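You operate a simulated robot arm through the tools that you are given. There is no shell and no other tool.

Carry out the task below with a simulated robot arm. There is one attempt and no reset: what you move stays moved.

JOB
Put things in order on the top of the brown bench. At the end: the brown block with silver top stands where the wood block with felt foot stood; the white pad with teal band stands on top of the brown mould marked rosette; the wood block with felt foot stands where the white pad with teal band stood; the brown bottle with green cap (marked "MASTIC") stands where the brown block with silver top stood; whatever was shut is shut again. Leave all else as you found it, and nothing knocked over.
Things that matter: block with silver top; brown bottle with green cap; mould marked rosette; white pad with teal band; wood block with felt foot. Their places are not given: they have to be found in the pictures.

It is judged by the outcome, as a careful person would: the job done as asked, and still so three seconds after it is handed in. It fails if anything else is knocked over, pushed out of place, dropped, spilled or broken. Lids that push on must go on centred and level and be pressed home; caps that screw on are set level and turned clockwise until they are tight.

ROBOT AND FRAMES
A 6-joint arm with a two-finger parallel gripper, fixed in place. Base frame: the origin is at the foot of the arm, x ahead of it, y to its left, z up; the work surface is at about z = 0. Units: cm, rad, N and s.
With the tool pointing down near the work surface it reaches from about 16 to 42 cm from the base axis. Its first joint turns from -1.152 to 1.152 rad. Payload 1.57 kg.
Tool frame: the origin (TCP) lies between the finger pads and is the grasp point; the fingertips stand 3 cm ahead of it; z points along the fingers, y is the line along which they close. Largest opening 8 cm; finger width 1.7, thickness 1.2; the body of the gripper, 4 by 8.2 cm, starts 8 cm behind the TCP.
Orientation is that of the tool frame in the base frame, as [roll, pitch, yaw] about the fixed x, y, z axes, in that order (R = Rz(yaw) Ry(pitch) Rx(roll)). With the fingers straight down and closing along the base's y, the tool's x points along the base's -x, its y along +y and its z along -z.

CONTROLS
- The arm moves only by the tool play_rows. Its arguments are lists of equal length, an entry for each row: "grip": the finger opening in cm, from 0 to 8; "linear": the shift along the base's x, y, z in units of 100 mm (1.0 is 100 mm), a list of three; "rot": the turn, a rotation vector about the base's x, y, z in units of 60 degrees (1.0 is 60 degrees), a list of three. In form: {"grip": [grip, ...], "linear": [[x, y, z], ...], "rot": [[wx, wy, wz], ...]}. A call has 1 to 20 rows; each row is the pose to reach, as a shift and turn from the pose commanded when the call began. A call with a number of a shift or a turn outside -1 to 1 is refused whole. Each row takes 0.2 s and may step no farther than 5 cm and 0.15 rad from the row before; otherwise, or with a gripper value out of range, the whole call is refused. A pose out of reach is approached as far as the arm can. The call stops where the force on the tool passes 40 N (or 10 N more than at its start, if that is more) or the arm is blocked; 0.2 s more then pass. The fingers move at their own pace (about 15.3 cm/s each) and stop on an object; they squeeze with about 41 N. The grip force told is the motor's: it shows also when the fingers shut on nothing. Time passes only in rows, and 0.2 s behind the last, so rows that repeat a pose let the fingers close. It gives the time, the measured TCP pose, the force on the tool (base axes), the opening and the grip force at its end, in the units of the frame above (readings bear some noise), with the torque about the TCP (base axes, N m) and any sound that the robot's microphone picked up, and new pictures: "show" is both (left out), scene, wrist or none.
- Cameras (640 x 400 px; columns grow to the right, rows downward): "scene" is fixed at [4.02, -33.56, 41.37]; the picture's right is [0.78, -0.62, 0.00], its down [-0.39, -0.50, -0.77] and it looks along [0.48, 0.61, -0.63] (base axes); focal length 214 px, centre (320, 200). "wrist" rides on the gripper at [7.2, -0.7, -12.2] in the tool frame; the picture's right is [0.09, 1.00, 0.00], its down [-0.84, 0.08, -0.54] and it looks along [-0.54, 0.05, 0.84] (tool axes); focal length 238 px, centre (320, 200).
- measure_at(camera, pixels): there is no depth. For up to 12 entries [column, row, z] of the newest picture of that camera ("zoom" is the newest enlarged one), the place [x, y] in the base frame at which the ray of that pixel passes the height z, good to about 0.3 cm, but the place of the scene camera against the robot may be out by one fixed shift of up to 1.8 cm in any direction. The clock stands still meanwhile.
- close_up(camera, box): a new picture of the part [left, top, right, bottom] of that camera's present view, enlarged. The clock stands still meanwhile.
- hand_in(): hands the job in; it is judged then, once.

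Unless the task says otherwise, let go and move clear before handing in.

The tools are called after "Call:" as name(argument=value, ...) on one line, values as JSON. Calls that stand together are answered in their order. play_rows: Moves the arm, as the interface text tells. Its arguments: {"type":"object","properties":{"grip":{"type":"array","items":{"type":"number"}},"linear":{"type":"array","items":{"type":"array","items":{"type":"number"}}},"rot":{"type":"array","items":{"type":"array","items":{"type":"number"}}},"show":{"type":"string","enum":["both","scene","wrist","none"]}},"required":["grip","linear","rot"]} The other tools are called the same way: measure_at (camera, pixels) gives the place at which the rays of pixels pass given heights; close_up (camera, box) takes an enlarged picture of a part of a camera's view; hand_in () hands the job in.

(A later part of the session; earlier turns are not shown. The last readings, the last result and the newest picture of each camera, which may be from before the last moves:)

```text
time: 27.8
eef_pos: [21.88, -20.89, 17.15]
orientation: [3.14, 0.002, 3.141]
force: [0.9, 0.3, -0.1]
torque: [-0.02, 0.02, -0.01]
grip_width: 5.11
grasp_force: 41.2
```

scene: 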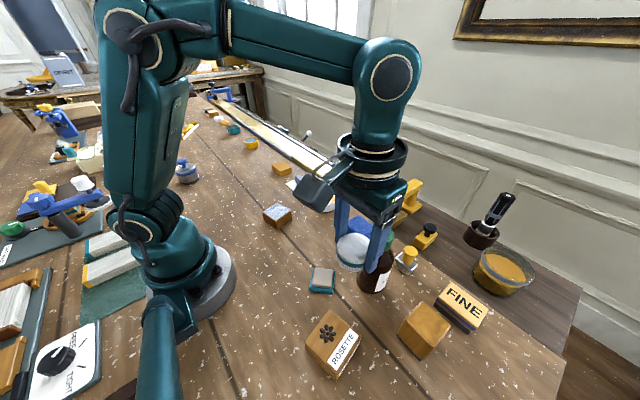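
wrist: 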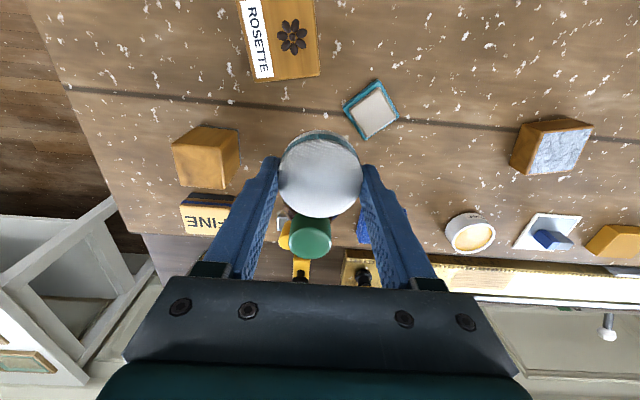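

The rosette mould is at the top edge of the wrist picture (280,40). I'll shift back in x and over in y to see it whole.

Call:
play_rows(grip=[3, 3, 3, 3, 3, 3], linear=[[-0.03, -0.03, 0], [-0.1, -0.1, 0], [-0.2, -0.18, 0], [-0.28, -0.23, 0], [-0.3, -0.25, 0], [-0.3, -0.25, 0]], rot=[[0, 0, 0], [0, 0, 0], [0, 0, 0], [0, 0, 0], [0, 0, 0], [0, 0, 0]], show="both")

Call:
close_up(camera="wrist", box=[220, 0, 380, 110])

Call:
close_up(camera="wrist", box=[120, 100, 280, 210])

Call:
close_up(camera="scene", box=[290, 290, 390, 390])

```text
time: 29.2
eef_pos: [18.89, -23.55, 17.22]
orientation: [-3.142, 0.001, 3.14]
force: [-0.1, 0.4, 0.5]
torque: [-0.02, -0.01, 0.0]
grip_width: 5.09
grasp_force: 41.0
```

scene: 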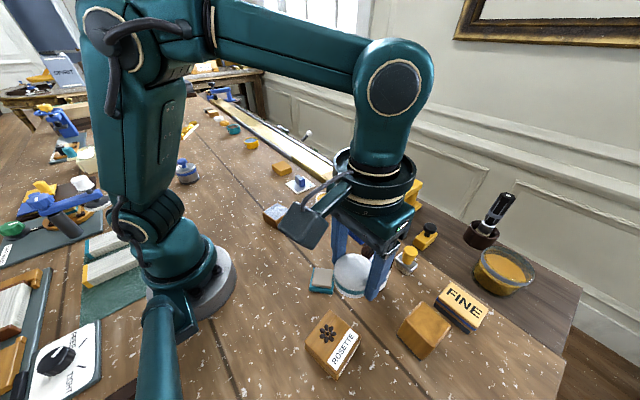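
wrist: 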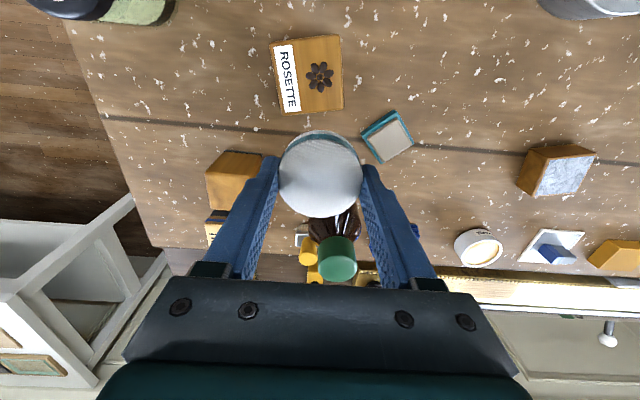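

```text
3.64 times, centred on (300, 55) of wrist
```

zoom: 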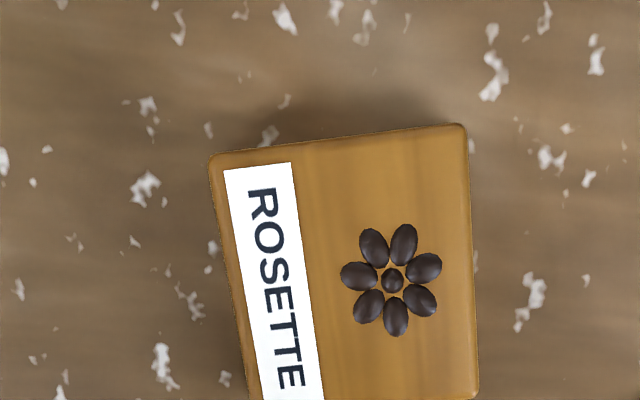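

```text
3.64 times, centred on (200, 155) of wrist
```

zoom: 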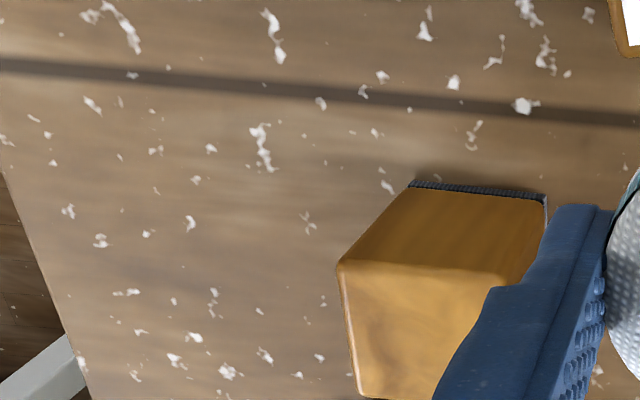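

```text
4.00 times, centred on (340, 340) of scene
```

zoom: 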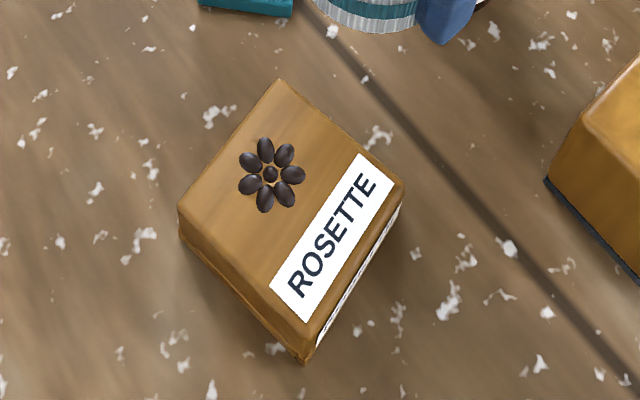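

I can see the mould's top corners in wrist at ≈(269.8,42.6),(340.1,34.1),(343.4,109.4),(279,115). I'll measure those, and the mould height from the scene's vertical edge.

Call:
measure_at(camera="wrist", pixels=[[269.8, 42.6, 3.5], [340.1, 34.1, 3.5], [343.4, 109.4, 3.5], [279, 115, 3.5], [269.8, 42.6, 3.5], [340.1, 34.1, 3.5], [343.4, 109.4, 3.5], [279, 115, 3.5], [308, 75, 3.5], [308, 75, 3.5], [308, 75, 0], [308, 75, 5]])

Call:
measure_at(camera="zoom", pixels=[[308, 323, 3], [308, 323, 4], [308, 323, 5], [303, 362, 0], [303, 362, 0], [178, 205, 3], [178, 205, 4], [178, 205, 5], [182, 237, 0], [182, 237, 0], [403, 185, 4], [280, 80, 4]])

```text
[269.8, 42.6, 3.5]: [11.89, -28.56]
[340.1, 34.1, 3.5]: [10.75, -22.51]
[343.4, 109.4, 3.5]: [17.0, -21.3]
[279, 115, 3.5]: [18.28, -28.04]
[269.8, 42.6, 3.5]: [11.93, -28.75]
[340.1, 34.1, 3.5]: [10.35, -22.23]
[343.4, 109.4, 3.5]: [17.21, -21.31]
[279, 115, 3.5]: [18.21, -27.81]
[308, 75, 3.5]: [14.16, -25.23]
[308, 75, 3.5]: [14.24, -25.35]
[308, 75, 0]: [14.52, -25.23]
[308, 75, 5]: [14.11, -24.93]
```

```text
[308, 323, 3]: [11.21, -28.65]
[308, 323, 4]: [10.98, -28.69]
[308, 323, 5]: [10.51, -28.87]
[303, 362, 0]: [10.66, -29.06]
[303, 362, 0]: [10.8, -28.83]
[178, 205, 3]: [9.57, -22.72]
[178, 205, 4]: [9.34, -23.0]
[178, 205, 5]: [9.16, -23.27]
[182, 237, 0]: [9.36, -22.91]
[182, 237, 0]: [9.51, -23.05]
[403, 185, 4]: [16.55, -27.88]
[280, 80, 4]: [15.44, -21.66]
```

Mould top centre ≈(14.35,-25.1), height ≈4 cm, about 6.5 cm square. I'll bring the held pad over it at a safe height and check alignment.

Call:
play_rows(grip=[3, 3, 3, 3, 3, 3, 3, 3], linear=[[-0.04, -0.02, -0.02], [-0.12, -0.05, -0.08], [-0.22, -0.08, -0.18], [-0.32, -0.12, -0.3], [-0.4, -0.15, -0.42], [-0.43, -0.16, -0.5], [-0.435, -0.165, -0.55], [-0.435, -0.165, -0.55]], rot=[[0, 0, 0], [0, 0, 0], [0, 0, 0], [0, 0, 0], [0, 0, 0], [0, 0, 0], [0, 0, 0], [0, 0, 0]], show="both")

Call:
close_up(camera="scene", box=[280, 250, 400, 370])

Call:
close_up(camera="wrist", box=[220, 100, 420, 220])

```text
time: 31.0
eef_pos: [14.41, -24.88, 11.67]
orientation: [3.139, 0.003, 3.14]
force: [0.5, -0.1, 0.5]
torque: [0.01, 0.02, 0.02]
grip_width: 5.16
grasp_force: 40.5
```

scene: 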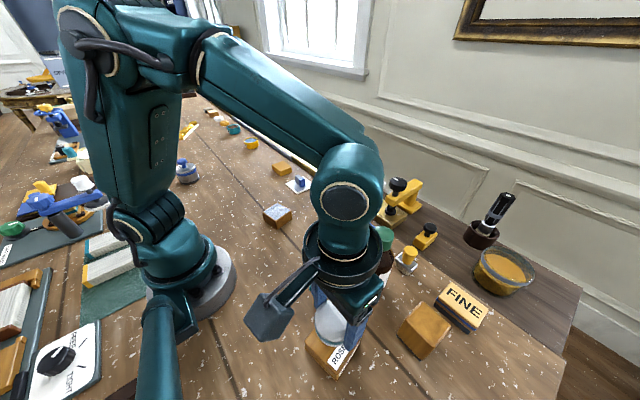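
wrist: 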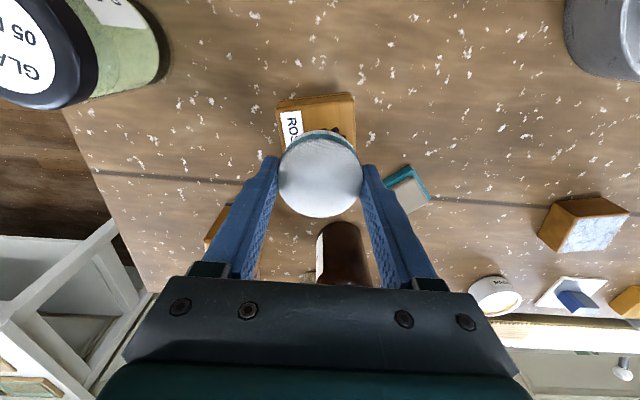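

```text
3.33 times, centred on (340, 310) of scene
```

zoom: 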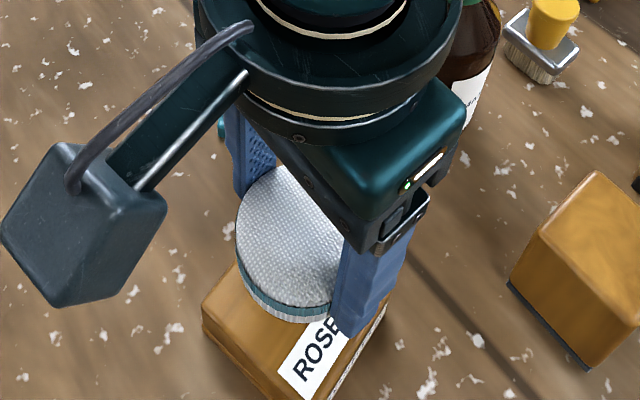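

```text
3.20 times, centred on (320, 160) of wrist
```

zoom: 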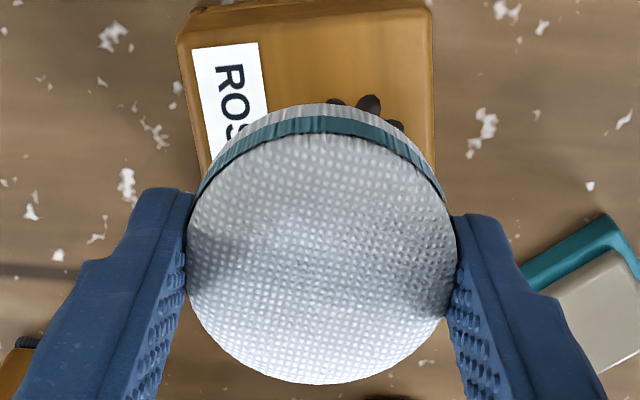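

The pad is over the mould. I'll verify with the mould's near top corners in this view.

Call:
measure_at(camera="wrist", pixels=[[275.6, 110, 4], [275.6, 110, 4], [275.6, 110, 4], [355, 100.6, 4], [355, 100.6, 4], [355, 100.6, 4], [320.5, 178.6, 10.4], [320.5, 178.6, 10.4], [320.5, 178.6, 10.4]])

```text
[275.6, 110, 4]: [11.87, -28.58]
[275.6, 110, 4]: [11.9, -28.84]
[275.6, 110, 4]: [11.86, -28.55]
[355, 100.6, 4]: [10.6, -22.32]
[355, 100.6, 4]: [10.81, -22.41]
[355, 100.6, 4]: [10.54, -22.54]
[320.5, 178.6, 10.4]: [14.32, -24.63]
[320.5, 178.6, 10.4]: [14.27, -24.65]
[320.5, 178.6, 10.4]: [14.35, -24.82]
```

Pad ≈(14.3,-24.75) versus mould centre ≈(14.38,-25.0): a small correction in y, then I lower to just above the mould.

Call:
play_rows(grip=[3, 3, 3, 3, 3, 3, 3], linear=[[0.005, -0.02, -0.05], [0.005, -0.02, -0.12], [0.005, -0.02, -0.2], [0.005, -0.02, -0.27], [0.005, -0.02, -0.32], [0.005, -0.02, -0.34], [0.005, -0.02, -0.34]], rot=[[0, 0, 0], [0, 0, 0], [0, 0, 0], [0, 0, 0], [0, 0, 0], [0, 0, 0], [0, 0, 0]], show="both")

Call:
close_up(camera="scene", box=[280, 270, 400, 390])

```text
time: 32.6
eef_pos: [14.59, -25.08, 8.4]
orientation: [3.14, 0.001, 3.139]
force: [0.8, -0.6, 0.0]
torque: [-0.04, 0.01, -0.01]
grip_width: 5.16
grasp_force: 40.7
```

scene: 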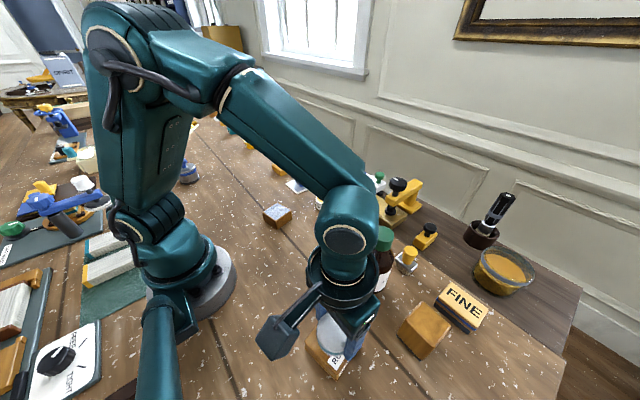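
wrist: 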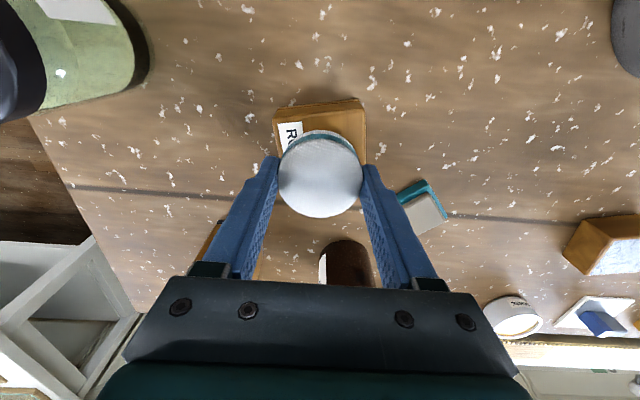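

```text
3.33 times, centred on (340, 330) of scene
```

zoom: 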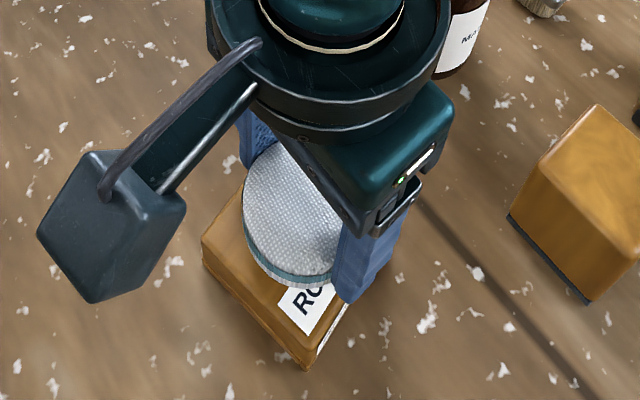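

Pad bottom should be ~0.7 cm above the mould. I'll lower in small steps and watch the force.

Call:
play_rows(grip=[3, 3, 3, 3, 3], linear=[[0, 0, -0.015], [0, 0, -0.03], [0, 0, -0.045], [0, 0, -0.055], [0, 0, -0.055]], rot=[[0, 0, 0], [0, 0, 0], [0, 0, 0], [0, 0, 0], [0, 0, 0]], show="none")

```text
time: 33.8
eef_pos: [14.6, -25.15, 7.66]
orientation: [-3.141, 0.002, 3.139]
force: [-0.7, -0.5, 0.0]
torque: [-0.01, -0.01, 0.01]
grip_width: 5.16
grasp_force: 40.8
```

Call:
play_rows(grip=[3, 3, 3], linear=[[0, 0, -0.01], [0, 0, -0.02], [0, 0, -0.02]], rot=[[0, 0, 0], [0, 0, 0], [0, 0, 0]], show="wrist")

```text
time: 34.6
eef_pos: [14.59, -25.14, 7.64]
orientation: [3.14, 0.001, 3.139]
force: [1.0, 0.4, -0.9]
torque: [0.0, 0.01, -0.02]
grip_width: 5.15
grasp_force: 40.9
```

wrist: 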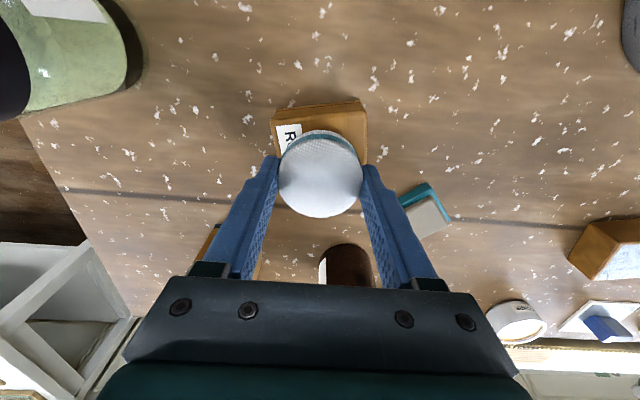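

No contact yet; continuing in 0.2 cm steps.

Call:
play_rows(grip=[3, 3, 3], linear=[[0, 0, -0.01], [0, 0, -0.02], [0, 0, -0.02]], rot=[[0, 0, 0], [0, 0, 0], [0, 0, 0]], show="none")

Call:
play_rows(grip=[3, 3, 3], linear=[[0, 0, -0.005], [0, 0, -0.01], [0, 0, -0.01]], rot=[[0, 0, 0], [0, 0, 0], [0, 0, 0]], show="none")

```text
time: 35.4
eef_pos: [14.65, -25.27, 7.52]
orientation: [3.142, 0.001, 3.14]
force: [1.6, 2.7, 8.2]
torque: [0.12, -0.05, 0.04]
grip_width: 5.15
grasp_force: 40.5
```

```text
time: 36.2
eef_pos: [14.66, -25.25, 7.34]
orientation: [-3.14, 0.002, 3.141]
force: [-5.3, 1.7, 30.3]
torque: [0.13, 0.21, 0.05]
grip_width: 5.15
grasp_force: 41.1
```

Contact made (30 N up), so I'll ease off 0.15 cm, open the fingers, and rise straight up.

Call:
play_rows(grip=[3, 3, 6, 8, 8, 8, 8, 8, 8, 8, 8], linear=[[0, 0, 0.01], [0, 0, 0.015], [0, 0, 0.015], [0, 0, 0.015], [0, 0, 0.015], [0, 0, 0.05], [0, 0, 0.15], [0, 0, 0.3], [0, 0, 0.5], [0, 0, 0.7], [0, 0, 0.8]], rot=[[0, 0, 0], [0, 0, 0], [0, 0, 0], [0, 0, 0], [0, 0, 0], [0, 0, 0], [0, 0, 0], [0, 0, 0], [0, 0, 0], [0, 0, 0], [0, 0, 0]], show="both")

Call:
close_up(camera="scene", box=[280, 270, 400, 390])

Call:
close_up(camera="wrist", box=[240, 60, 400, 180])

```text
time: 38.6
eef_pos: [14.58, -25.18, 15.28]
orientation: [3.141, 0.002, 3.14]
force: [0.0, -0.3, 0.3]
torque: [-0.01, -0.01, -0.01]
grip_width: 8.02
grasp_force: 0.1
```

scene: 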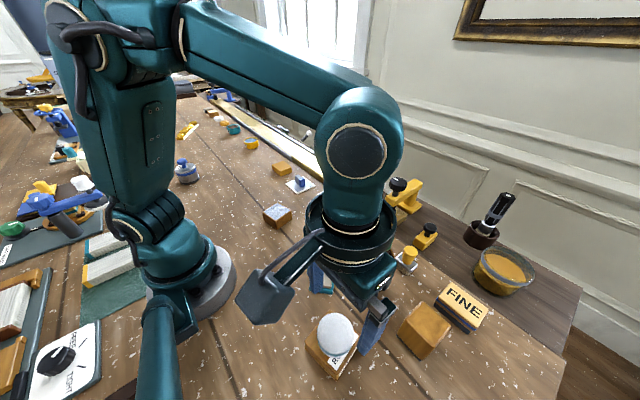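
wrist: 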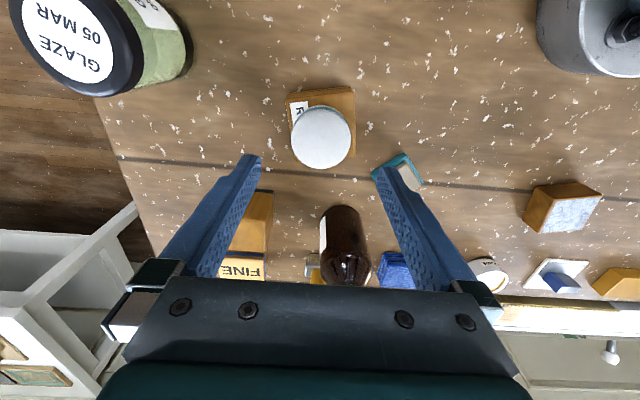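

```text
3.33 times, centred on (340, 330) of scene
```

zoom: 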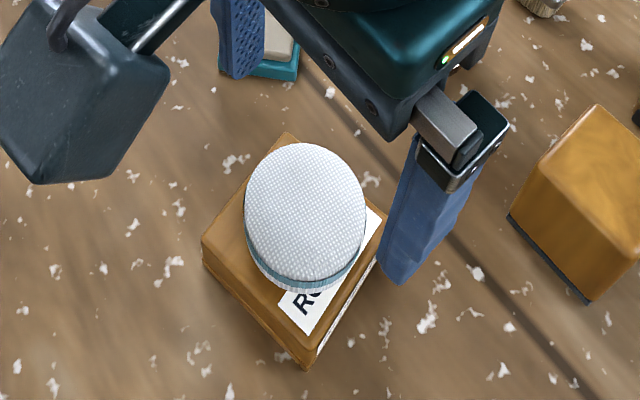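

```text
3.33 times, centred on (320, 120) of wrist
```

zoom: 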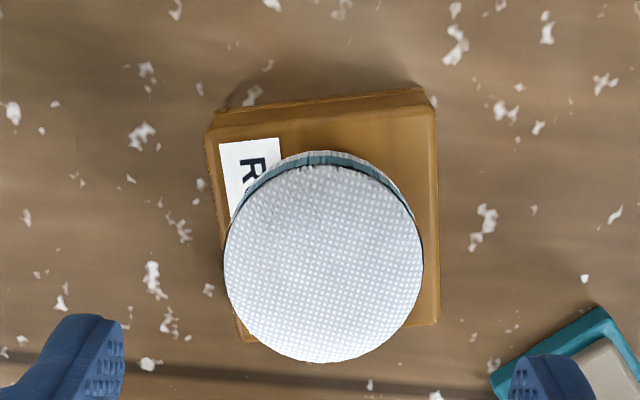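

The pad is released and sits level on the mould. I'll check how well it is centred.

Call:
measure_at(camera="wrist", pixels=[[321.2, 139.5, 6.2], [321.2, 139.5, 6.2], [321.2, 139.5, 6.2], [286.1, 101.1, 3.85], [355.1, 92.4, 3.85], [355.4, 156.6, 3.85], [296, 162.6, 3.85], [286.1, 101.1, 3.85], [355.1, 92.4, 3.85], [355.4, 156.6, 3.85], [296, 162.6, 3.85], [321.2, 139.5, 6.5]])

```text
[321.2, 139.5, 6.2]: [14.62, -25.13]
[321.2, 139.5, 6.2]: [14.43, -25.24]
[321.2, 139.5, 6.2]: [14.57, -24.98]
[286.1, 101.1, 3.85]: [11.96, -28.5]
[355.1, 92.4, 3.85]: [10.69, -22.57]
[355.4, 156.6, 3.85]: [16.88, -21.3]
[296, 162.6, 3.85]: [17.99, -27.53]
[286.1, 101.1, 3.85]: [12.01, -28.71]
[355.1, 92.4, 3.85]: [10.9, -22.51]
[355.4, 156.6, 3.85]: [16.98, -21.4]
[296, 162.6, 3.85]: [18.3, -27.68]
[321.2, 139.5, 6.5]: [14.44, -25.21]
```

The pad is centred on the mould within ~0.15 cm. Next I look at the felt-foot block: move the arm so that block is in the middle of the wrist view.

Call:
play_rows(grip=[8, 8, 8, 8, 8], linear=[[0.1, -0.1, 0.05], [0.25, -0.25, 0.1], [0.4, -0.4, 0.1], [0.55, -0.55, 0.1], [0.55, -0.55, 0.1]], rot=[[0, 0, 0], [0, 0, 0], [0, 0, 0], [0, 0, 0], [0, 0, 0]], show="both")

Call:
close_up(camera="wrist", box=[180, 60, 420, 210])

Call:
close_up(camera="scene", box=[380, 270, 500, 370])

```text
time: 39.8
eef_pos: [20.07, -30.68, 16.12]
orientation: [3.14, 0.002, 3.139]
force: [-0.2, 0.5, -0.5]
torque: [-0.01, 0.0, 0.0]
grip_width: 7.99
grasp_force: 0.0
```

scene: 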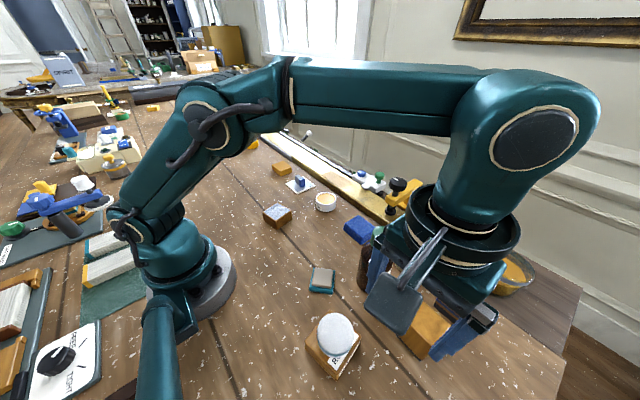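
wrist: 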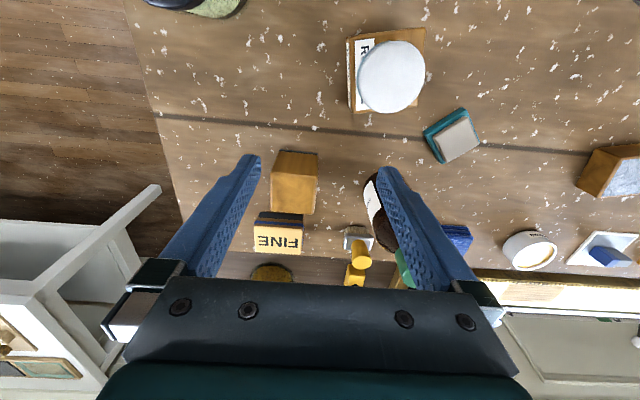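

```text
2.67 times, centred on (300, 135) of wrist
```

zoom: 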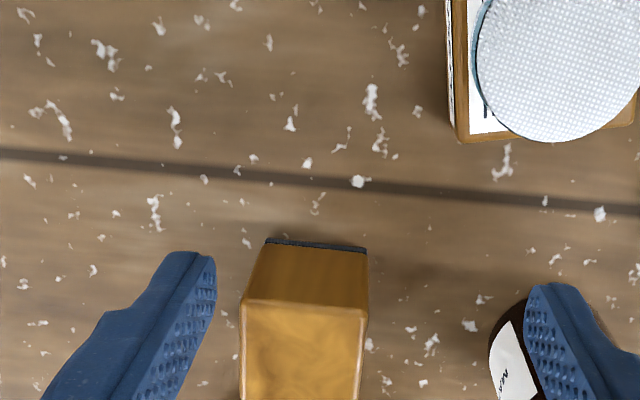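

```text
4.00 times, centred on (440, 320) of scene
```

zoom: 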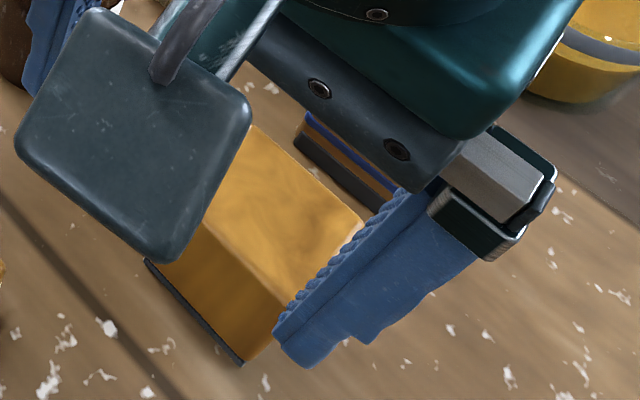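

The block is at wrist (295,185): base edge near (280.5,149)-(317.6,152.5), top-near edge (270,174)-(318,177). I'll measure these to get its footprint, height and the neighbouring "FINE" block.

Call:
measure_at(camera="wrist", pixels=[[280.5, 149.5, 0], [317.6, 153, 0], [280.5, 149.5, 0], [317.6, 153, 0], [270, 173.6, 5], [318, 177.3, 5], [270, 173.6, 6], [318, 177.3, 6], [272, 214, 5], [314, 215, 5], [272, 214, 6], [314, 215, 6]])

Call:
close_up(camera="wrist", box=[230, 130, 350, 270])

```text
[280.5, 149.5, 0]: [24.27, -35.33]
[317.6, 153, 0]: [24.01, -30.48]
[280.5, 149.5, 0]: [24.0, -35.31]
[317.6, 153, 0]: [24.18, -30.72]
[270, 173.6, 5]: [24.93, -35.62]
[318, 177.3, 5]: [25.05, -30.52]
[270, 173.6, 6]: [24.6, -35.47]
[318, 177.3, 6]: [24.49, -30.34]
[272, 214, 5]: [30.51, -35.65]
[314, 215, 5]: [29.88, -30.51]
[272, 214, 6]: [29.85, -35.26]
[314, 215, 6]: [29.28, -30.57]
```

```text
2.86 times, centred on (290, 200) of wrist
```

zoom: 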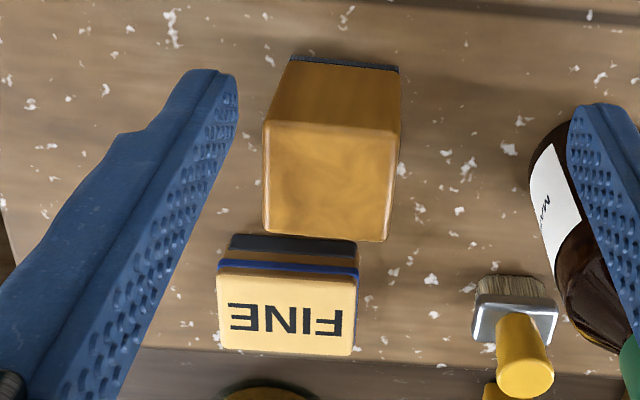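

The block's base-near edge is ≈x=24.1, y from −35.3 to −30.5, and its height looks ≈7 cm. I'll refine the far corners and the gap to the FINE block.

Call:
measure_at(camera="zoom", pixels=[[263, 121, 7], [399, 132, 7], [265, 232, 7], [388, 242, 7], [263, 121, 7], [399, 132, 7], [265, 232, 7], [388, 242, 7], [230, 247, 0], [357, 256, 0], [290, 58, 0], [399, 71, 0]])

Call:
close_up(camera="scene", box=[380, 270, 500, 370])

```text
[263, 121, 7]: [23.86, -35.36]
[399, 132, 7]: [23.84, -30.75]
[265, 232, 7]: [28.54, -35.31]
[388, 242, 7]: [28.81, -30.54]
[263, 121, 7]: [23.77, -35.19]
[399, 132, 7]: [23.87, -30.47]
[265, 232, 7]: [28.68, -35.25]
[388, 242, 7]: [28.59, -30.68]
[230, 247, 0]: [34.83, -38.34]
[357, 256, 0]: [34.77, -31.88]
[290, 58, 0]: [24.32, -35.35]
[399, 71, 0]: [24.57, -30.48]
```

```text
4.00 times, centred on (440, 320) of scene
```

zoom: 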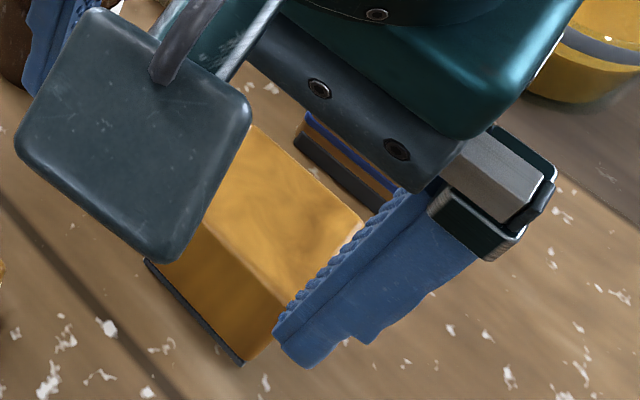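

The felt-foot block is centred ≈(26.6,-33.0), about 4.8×4.8×6.3 cm and aligned with the base axes; FINE's edge is 5.7 cm beyond it. I'll move above it, slightly on the near side since it's at the reach limit.

Call:
play_rows(grip=[8, 8, 8, 8, 8], linear=[[0.15, -0.06, 0], [0.3, -0.12, -0.05], [0.45, -0.18, -0.15], [0.56, -0.23, -0.25], [0.56, -0.23, -0.25]], rot=[[0, 0, 0], [0, 0, 0], [0, 0, 0], [0, 0, 0], [0, 0, 0]], show="both")

Call:
close_up(camera="wrist", box=[220, 100, 420, 230])

```text
time: 41.0
eef_pos: [24.62, -31.57, 13.05]
orientation: [3.141, 0.002, 3.139]
force: [0.0, -0.5, -0.4]
torque: [-0.03, 0.02, -0.01]
grip_width: 8.0
grasp_force: 0.2
out of reach, approached as far as the arm can: row 2, 3, 4, 5
```

scene: 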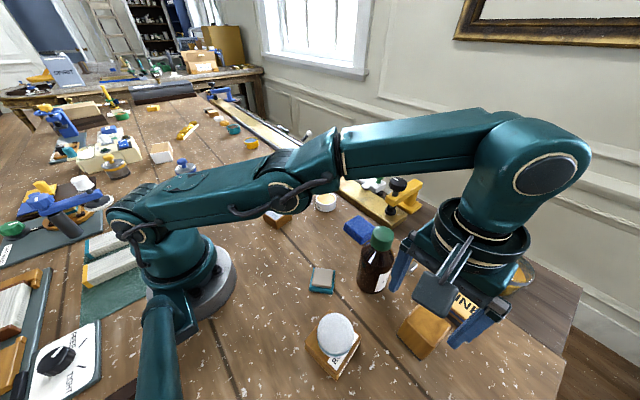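
wrist: 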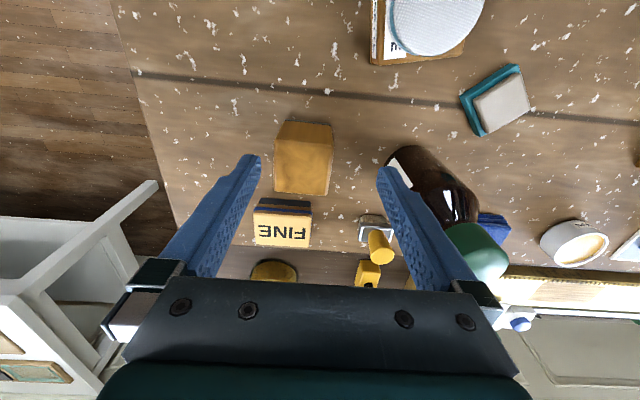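

```text
3.08 times, centred on (320, 165) of wrist
```

zoom: 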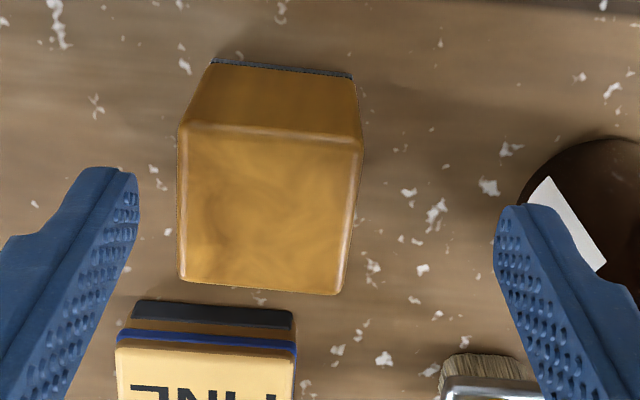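

At z=13 the arm only reaches 40 cm radius. I'll tilt the tool about base y by ~0.2 rad so the fingers lean outward (faces still parallel to the block's sides), which should bring the target into reach.

Call:
play_rows(grip=[8, 8, 8, 8], linear=[[0, 0, 0], [0, 0, 0], [0, 0, 0], [0, 0, 0]], rot=[[0, -0.09, 0], [0, -0.191, 0], [0, -0.191, 0], [0, -0.191, 0]], show="both")

```text
time: 42.0
eef_pos: [24.48, -31.7, 13.21]
orientation: [-3.141, 0.202, 3.14]
force: [-0.8, 0.1, -0.1]
torque: [0.0, -0.04, 0.0]
grip_width: 7.98
grasp_force: 0.0
```

scene: 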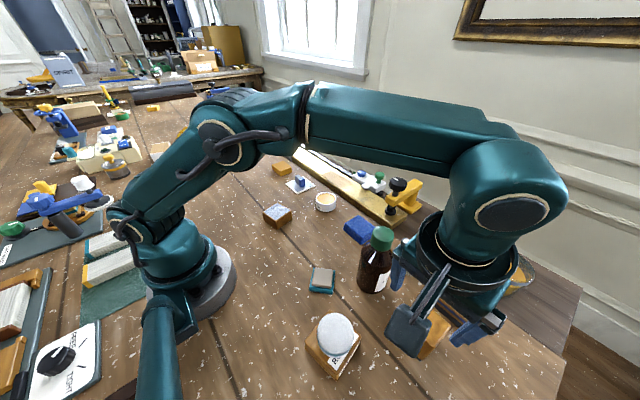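
wrist: 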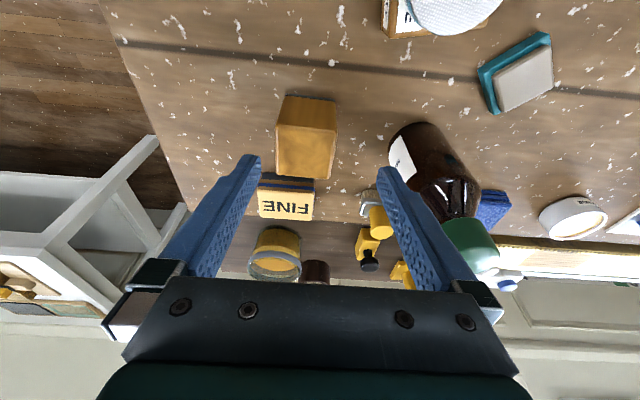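

Tilt achieved without reach problem. Now I move over the block's centre line at this height.

Call:
play_rows(grip=[8, 8, 8, 8], linear=[[0.06, -0.05, 0], [0.12, -0.09, 0], [0.18, -0.13, 0], [0.18, -0.13, 0]], rot=[[0, 0, 0], [0, 0, 0], [0, 0, 0], [0, 0, 0]], show="wrist")

Call:
close_up(camera="wrist", box=[220, 60, 420, 200])

```text
time: 43.0
eef_pos: [26.36, -33.11, 13.18]
orientation: [3.14, 0.202, 3.14]
force: [0.7, 0.5, 0.5]
torque: [-0.01, -0.01, -0.02]
grip_width: 8.01
grasp_force: 0.1
```

wrist: 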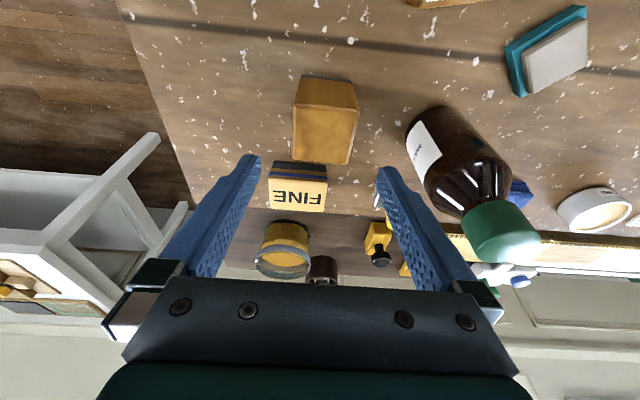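

```text
2.86 times, centred on (320, 130) of wrist
```

zoom: 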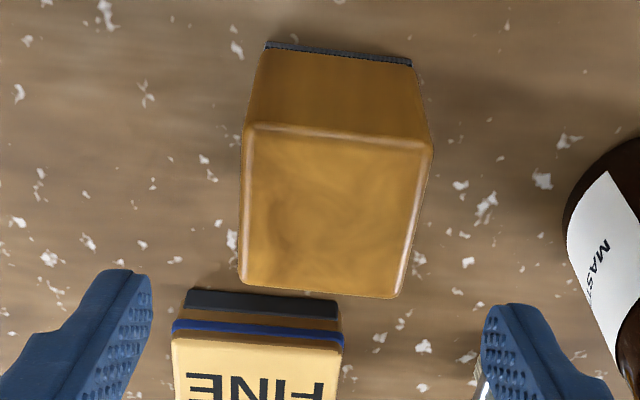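

Target reached at (26.36,-33.11). I'll remeasure the block from this closer view before descending.

Call:
measure_at(camera="zoom", pixels=[[247, 125, 6.3], [433, 143, 6.3], [240, 284, 6.3], [400, 298, 6.3], [247, 125, 6.3], [433, 143, 6.3], [240, 284, 6.3], [400, 298, 6.3], [266, 46, 0], [411, 66, 0], [266, 46, 0], [411, 66, 0]])

```text
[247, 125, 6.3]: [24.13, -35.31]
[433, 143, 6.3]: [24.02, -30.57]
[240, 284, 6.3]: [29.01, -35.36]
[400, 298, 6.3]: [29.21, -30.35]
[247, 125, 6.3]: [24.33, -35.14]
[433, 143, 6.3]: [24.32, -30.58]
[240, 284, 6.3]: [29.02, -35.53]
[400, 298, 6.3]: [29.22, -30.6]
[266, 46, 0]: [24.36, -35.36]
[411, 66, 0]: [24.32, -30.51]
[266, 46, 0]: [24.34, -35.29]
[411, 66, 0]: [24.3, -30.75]
```

Consistent: centre ≈(26.67,-32.95). I'll descend vertically to near grasp height.

Call:
play_rows(grip=[8, 8, 8, 8, 8, 8, 8], linear=[[0.01, 0.015, -0.1], [0.01, 0.015, -0.25], [0.01, 0.015, -0.4], [0.01, 0.015, -0.55], [0.01, 0.015, -0.7], [0.01, 0.015, -0.8], [0.01, 0.015, -0.8]], rot=[[0, 0, 0], [0, 0, 0], [0, 0, 0], [0, 0, 0], [0, 0, 0], [0, 0, 0], [0, 0, 0]], show="both")

Call:
close_up(camera="scene", box=[370, 250, 510, 370])

```text
time: 44.6
eef_pos: [26.61, -32.87, 5.05]
orientation: [3.14, 0.202, 3.139]
force: [-0.4, -0.1, -0.4]
torque: [-0.02, -0.01, -0.02]
grip_width: 8.01
grasp_force: 0.1
```

scene: 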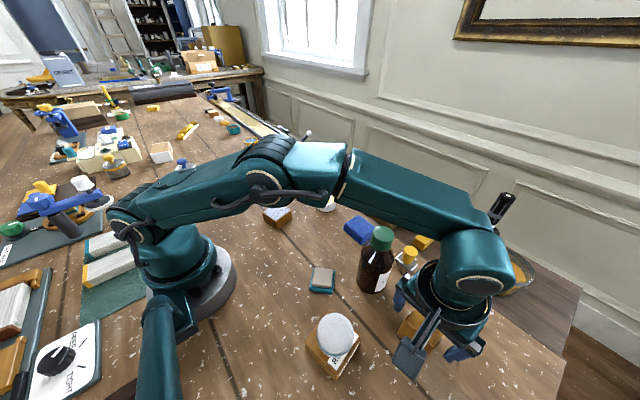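
wrist: 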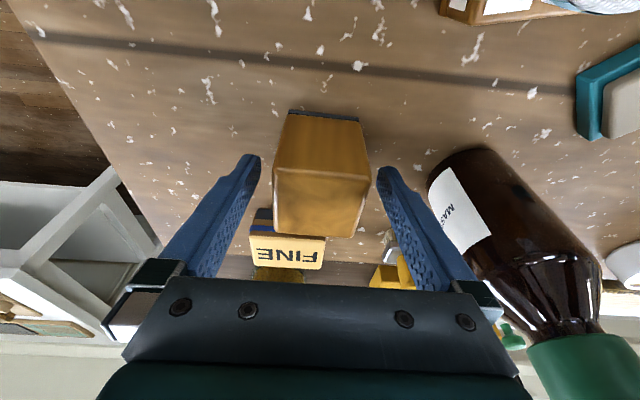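

```text
3.33 times, centred on (440, 310) of scene
```

zoom: 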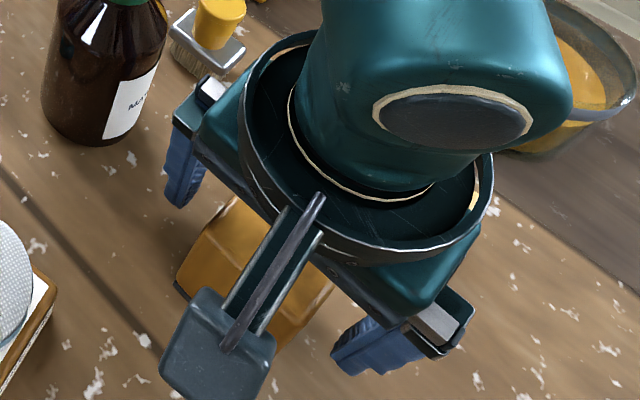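

The hand straddles the block evenly. Down 0.5 cm more and close.

Call:
play_rows(grip=[8, 8, 6, 3, 3, 3, 3, 3, 3], linear=[[0, 0, -0.03], [0, -0.005, -0.05], [0, -0.005, -0.05], [0, -0.005, -0.05], [0, -0.005, -0.05], [0, -0.005, -0.05], [0, -0.005, -0.05], [0, -0.005, -0.05], [0, -0.005, -0.05]], rot=[[0, 0, 0], [0, 0, 0], [0, 0, 0], [0, 0, 0], [0, 0, 0], [0, 0, 0], [0, 0, 0], [0, 0, 0], [0, 0, 0]], show="wrist")

Call:
close_up(camera="wrist", box=[220, 80, 420, 260])

```text
time: 46.6
eef_pos: [26.52, -32.98, 4.69]
orientation: [-3.14, 0.202, 3.139]
force: [0.5, -0.4, 0.8]
torque: [0.03, 0.0, -0.01]
grip_width: 4.96
grasp_force: 40.7
```

wrist: 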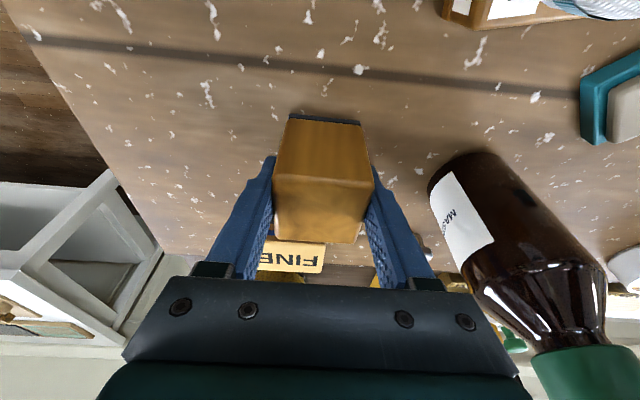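

```text
2.22 times, centred on (320, 170) of wrist
```

zoom: 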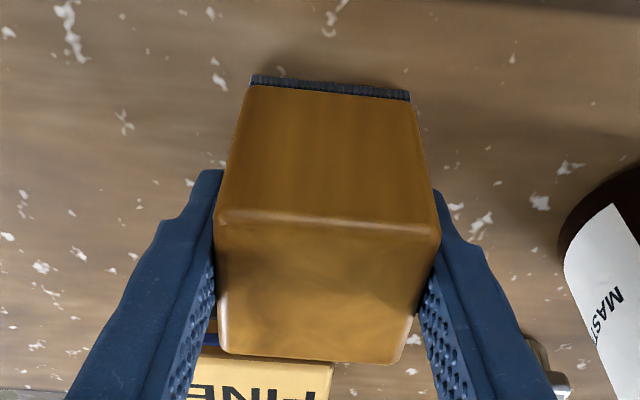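

Gripped (4.96 cm, 41 N). Now a slow 1 cm test lift to check for slip.

Call:
play_rows(grip=[3, 3, 3, 3, 3, 3, 3], linear=[[0, 0, 0.01], [0, 0, 0.025], [0, 0, 0.045], [0, 0, 0.07], [0, 0, 0.1], [0, 0, 0.1], [0, 0, 0.1]], rot=[[0, 0, 0], [0, 0, 0], [0, 0, 0], [0, 0, 0], [0, 0, 0], [0, 0, 0], [0, 0, 0]], show="both")

Call:
close_up(camera="wrist", box=[220, 80, 420, 260])

```text
time: 48.2
eef_pos: [26.39, -33.02, 5.82]
orientation: [-3.141, 0.202, 3.141]
force: [-0.3, -0.4, -1.7]
torque: [-0.03, -0.01, 0.02]
grip_width: 4.96
grasp_force: 40.9
```

scene: 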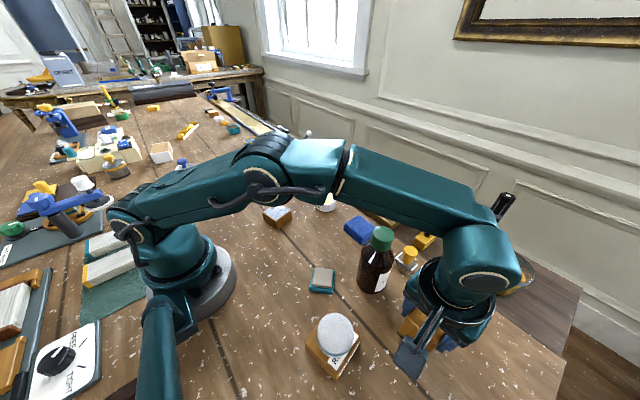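
wrist: 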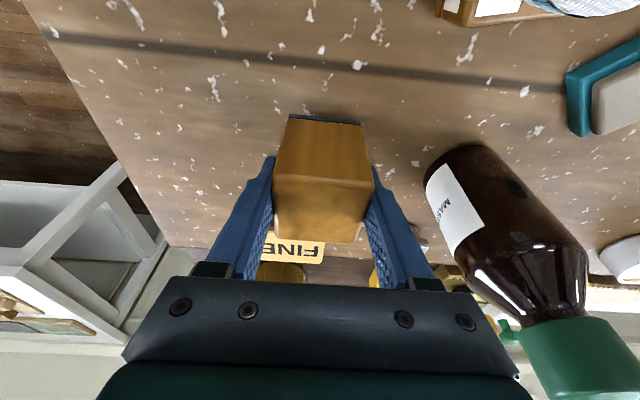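

```text
2.22 times, centred on (320, 170) of wrist
```

zoom: 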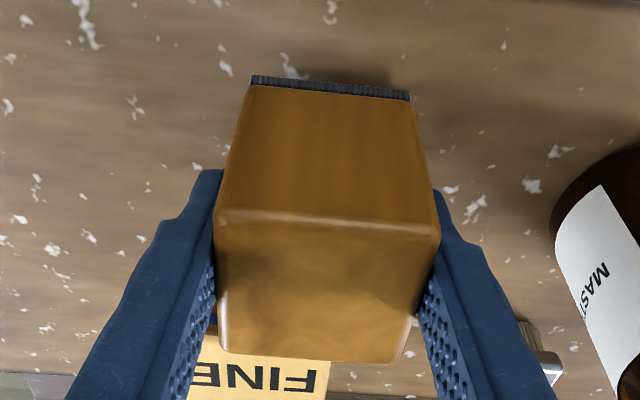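

No slip. I'll lift gently while drawing inward.

Call:
play_rows(grip=[3, 3, 3, 3, 3, 3, 3, 3, 3, 3, 3, 3], linear=[[0, 0, 0.03], [0, 0, 0.09], [0, 0, 0.18], [0, 0, 0.28], [-0.02, 0.01, 0.39], [-0.05, 0.03, 0.5], [-0.1, 0.07, 0.61], [-0.16, 0.13, 0.72], [-0.22, 0.2, 0.83], [-0.28, 0.26, 0.92], [-0.32, 0.3, 0.98], [-0.34, 0.32, 1.0]], rot=[[0, 0, 0], [0, 0, 0], [0, 0, 0], [0, 0, 0], [0, 0, 0], [0, 0, 0], [0, 0, 0], [0, 0, 0], [0, 0, 0], [0, 0, 0], [0, 0, 0], [0, 0, 0]], show="wrist")

```text
time: 50.8
eef_pos: [23.3, -29.7, 15.67]
orientation: [3.14, 0.199, 3.138]
force: [-0.1, 0.3, -0.7]
torque: [-0.03, -0.01, 0.0]
grip_width: 4.96
grasp_force: 40.7
```

wrist: 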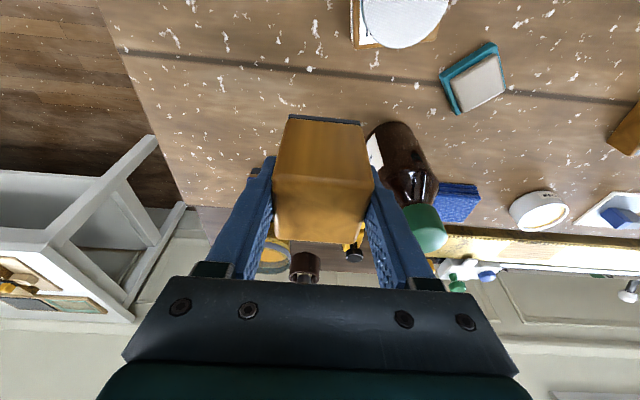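

Holding steady. I'll continue up and across toward the pad's old place, keeping x small to clear the bottle.

Call:
play_rows(grip=[3, 3, 3, 3, 3, 3, 3, 3, 3, 3, 3], linear=[[-0.02, 0.02, 0.03], [-0.06, 0.07, 0.08], [-0.11, 0.14, 0.15], [-0.16, 0.24, 0.22], [-0.2, 0.35, 0.28], [-0.22, 0.47, 0.3], [-0.22, 0.6, 0.3], [-0.22, 0.73, 0.3], [-0.22, 0.86, 0.3], [-0.22, 0.96, 0.3], [-0.22, 1.0, 0.3]], rot=[[0, 0, 0], [0, 0, 0], [0, 0, 0], [0, 0, 0], [0, 0, 0], [0, 0, 0], [0, 0, 0], [0, 0, 0], [0, 0, 0], [0, 0, 0], [0, 0, 0]], show="none")

Call:
play_rows(grip=[3, 3, 3, 3, 3, 3, 3, 3, 3], linear=[[0, 0.04, 0], [0, 0.12, 0], [0, 0.24, 0], [0, 0.38, 0], [0, 0.52, 0], [0, 0.66, 0], [0, 0.8, 0], [0, 0.94, 0], [0, 1.0, 0]], rot=[[0, 0, 0], [0, 0, 0], [0, 0, 0], [0, 0, 0], [0, 0, 0], [0, 0, 0], [0, 0, 0], [0, 0, 0], [0, 0, 0]], show="both")

```text
time: 53.2
eef_pos: [20.89, -19.77, 18.81]
orientation: [-3.141, 0.204, 3.139]
force: [-0.1, 0.5, -0.5]
torque: [-0.04, 0.01, -0.01]
grip_width: 4.94
grasp_force: 41.0
```

```text
time: 55.2
eef_pos: [20.87, -9.73, 18.6]
orientation: [-3.139, 0.204, 3.141]
force: [0.0, 0.6, -0.8]
torque: [0.02, -0.01, 0.0]
grip_width: 4.95
grasp_force: 41.1
```

scene: 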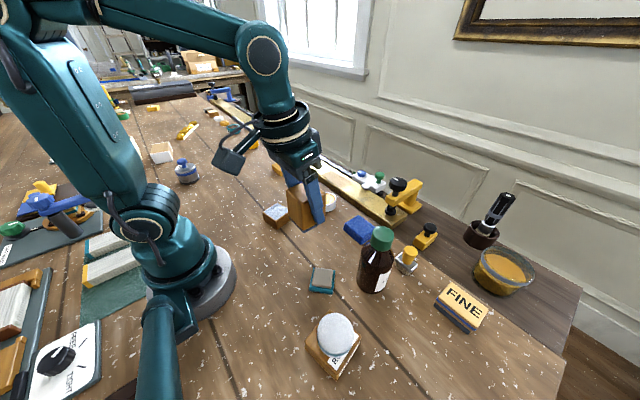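
wrist: 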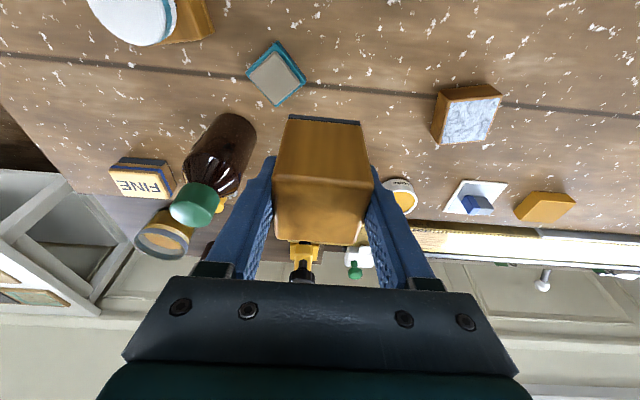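

Good. Continuing toward the pad's old place at (20.42,21.03).

Call:
play_rows(grip=[3, 3, 3, 3, 3, 3, 3, 3, 3], linear=[[0, 0.04, 0], [0, 0.12, 0], [0, 0.24, 0], [0, 0.38, 0], [0, 0.52, 0], [0, 0.66, 0], [0, 0.8, 0], [0, 0.94, 0], [0, 1.0, 0]], rot=[[0, 0, 0], [0, 0, 0], [0, 0, 0], [0, 0, 0], [0, 0, 0], [0, 0, 0], [0, 0, 0], [0, 0, 0], [0, 0, 0]], show="none")

Call:
play_rows(grip=[3, 3, 3, 3, 3, 3, 3, 3, 3], linear=[[0, 0.04, 0], [0, 0.12, 0], [0, 0.24, 0], [0, 0.38, 0], [0, 0.52, 0], [0, 0.66, 0], [0, 0.8, 0], [0, 0.94, 0], [0, 1.0, 0]], rot=[[0, 0, 0], [0, 0, 0], [0, 0, 0], [0, 0, 0], [0, 0, 0], [0, 0, 0], [0, 0, 0], [0, 0, 0], [0, 0, 0]], show="none")

Call:
play_rows(grip=[3, 3, 3, 3, 3, 3, 3, 3, 3, 3, 3], linear=[[0, 0.04, 0], [0, 0.12, 0], [-0.01, 0.24, 0], [-0.02, 0.38, 0], [-0.03, 0.52, -0.02], [-0.04, 0.66, -0.08], [-0.05, 0.8, -0.17], [-0.05, 0.94, -0.28], [-0.05, 1.0, -0.38], [-0.05, 1.0, -0.45], [-0.05, 1.0, -0.45]], rot=[[0, 0, 0], [0, 0, 0], [0, 0, 0], [0, 0, 0], [0, 0, 0], [0, 0, 0], [0, 0, 0], [0, 0, 0], [0, 0, 0], [0, 0, 0], [0, 0, 0]], show="both")

```text
time: 57.2
eef_pos: [20.88, 0.3, 18.66]
orientation: [3.141, 0.203, 3.14]
force: [0.2, 0.1, -0.7]
torque: [0.03, 0.02, 0.02]
grip_width: 4.96
grasp_force: 41.2
```

```text
time: 59.2
eef_pos: [21.04, 10.35, 18.74]
orientation: [3.141, 0.202, 3.139]
force: [-0.1, 0.2, -0.7]
torque: [0.02, 0.0, 0.02]
grip_width: 4.95
grasp_force: 41.2
```

```text
time: 61.6
eef_pos: [20.29, 20.25, 14.08]
orientation: [-3.142, 0.204, 3.139]
force: [0.2, -0.5, -1.4]
torque: [0.01, -0.09, -0.02]
grip_width: 4.94
grasp_force: 40.8
```

scene: 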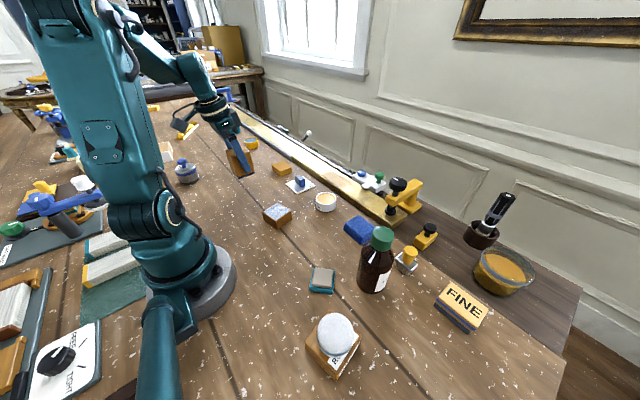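
wrist: 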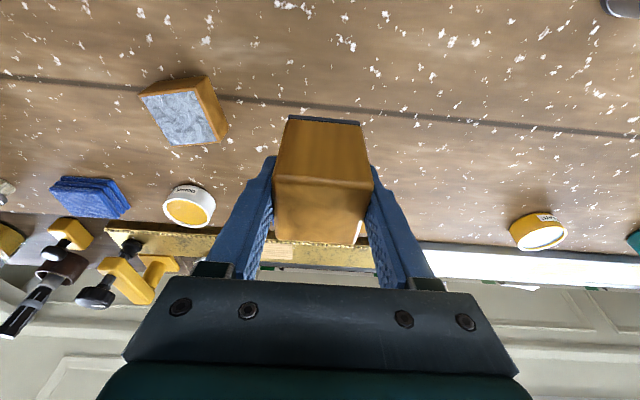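

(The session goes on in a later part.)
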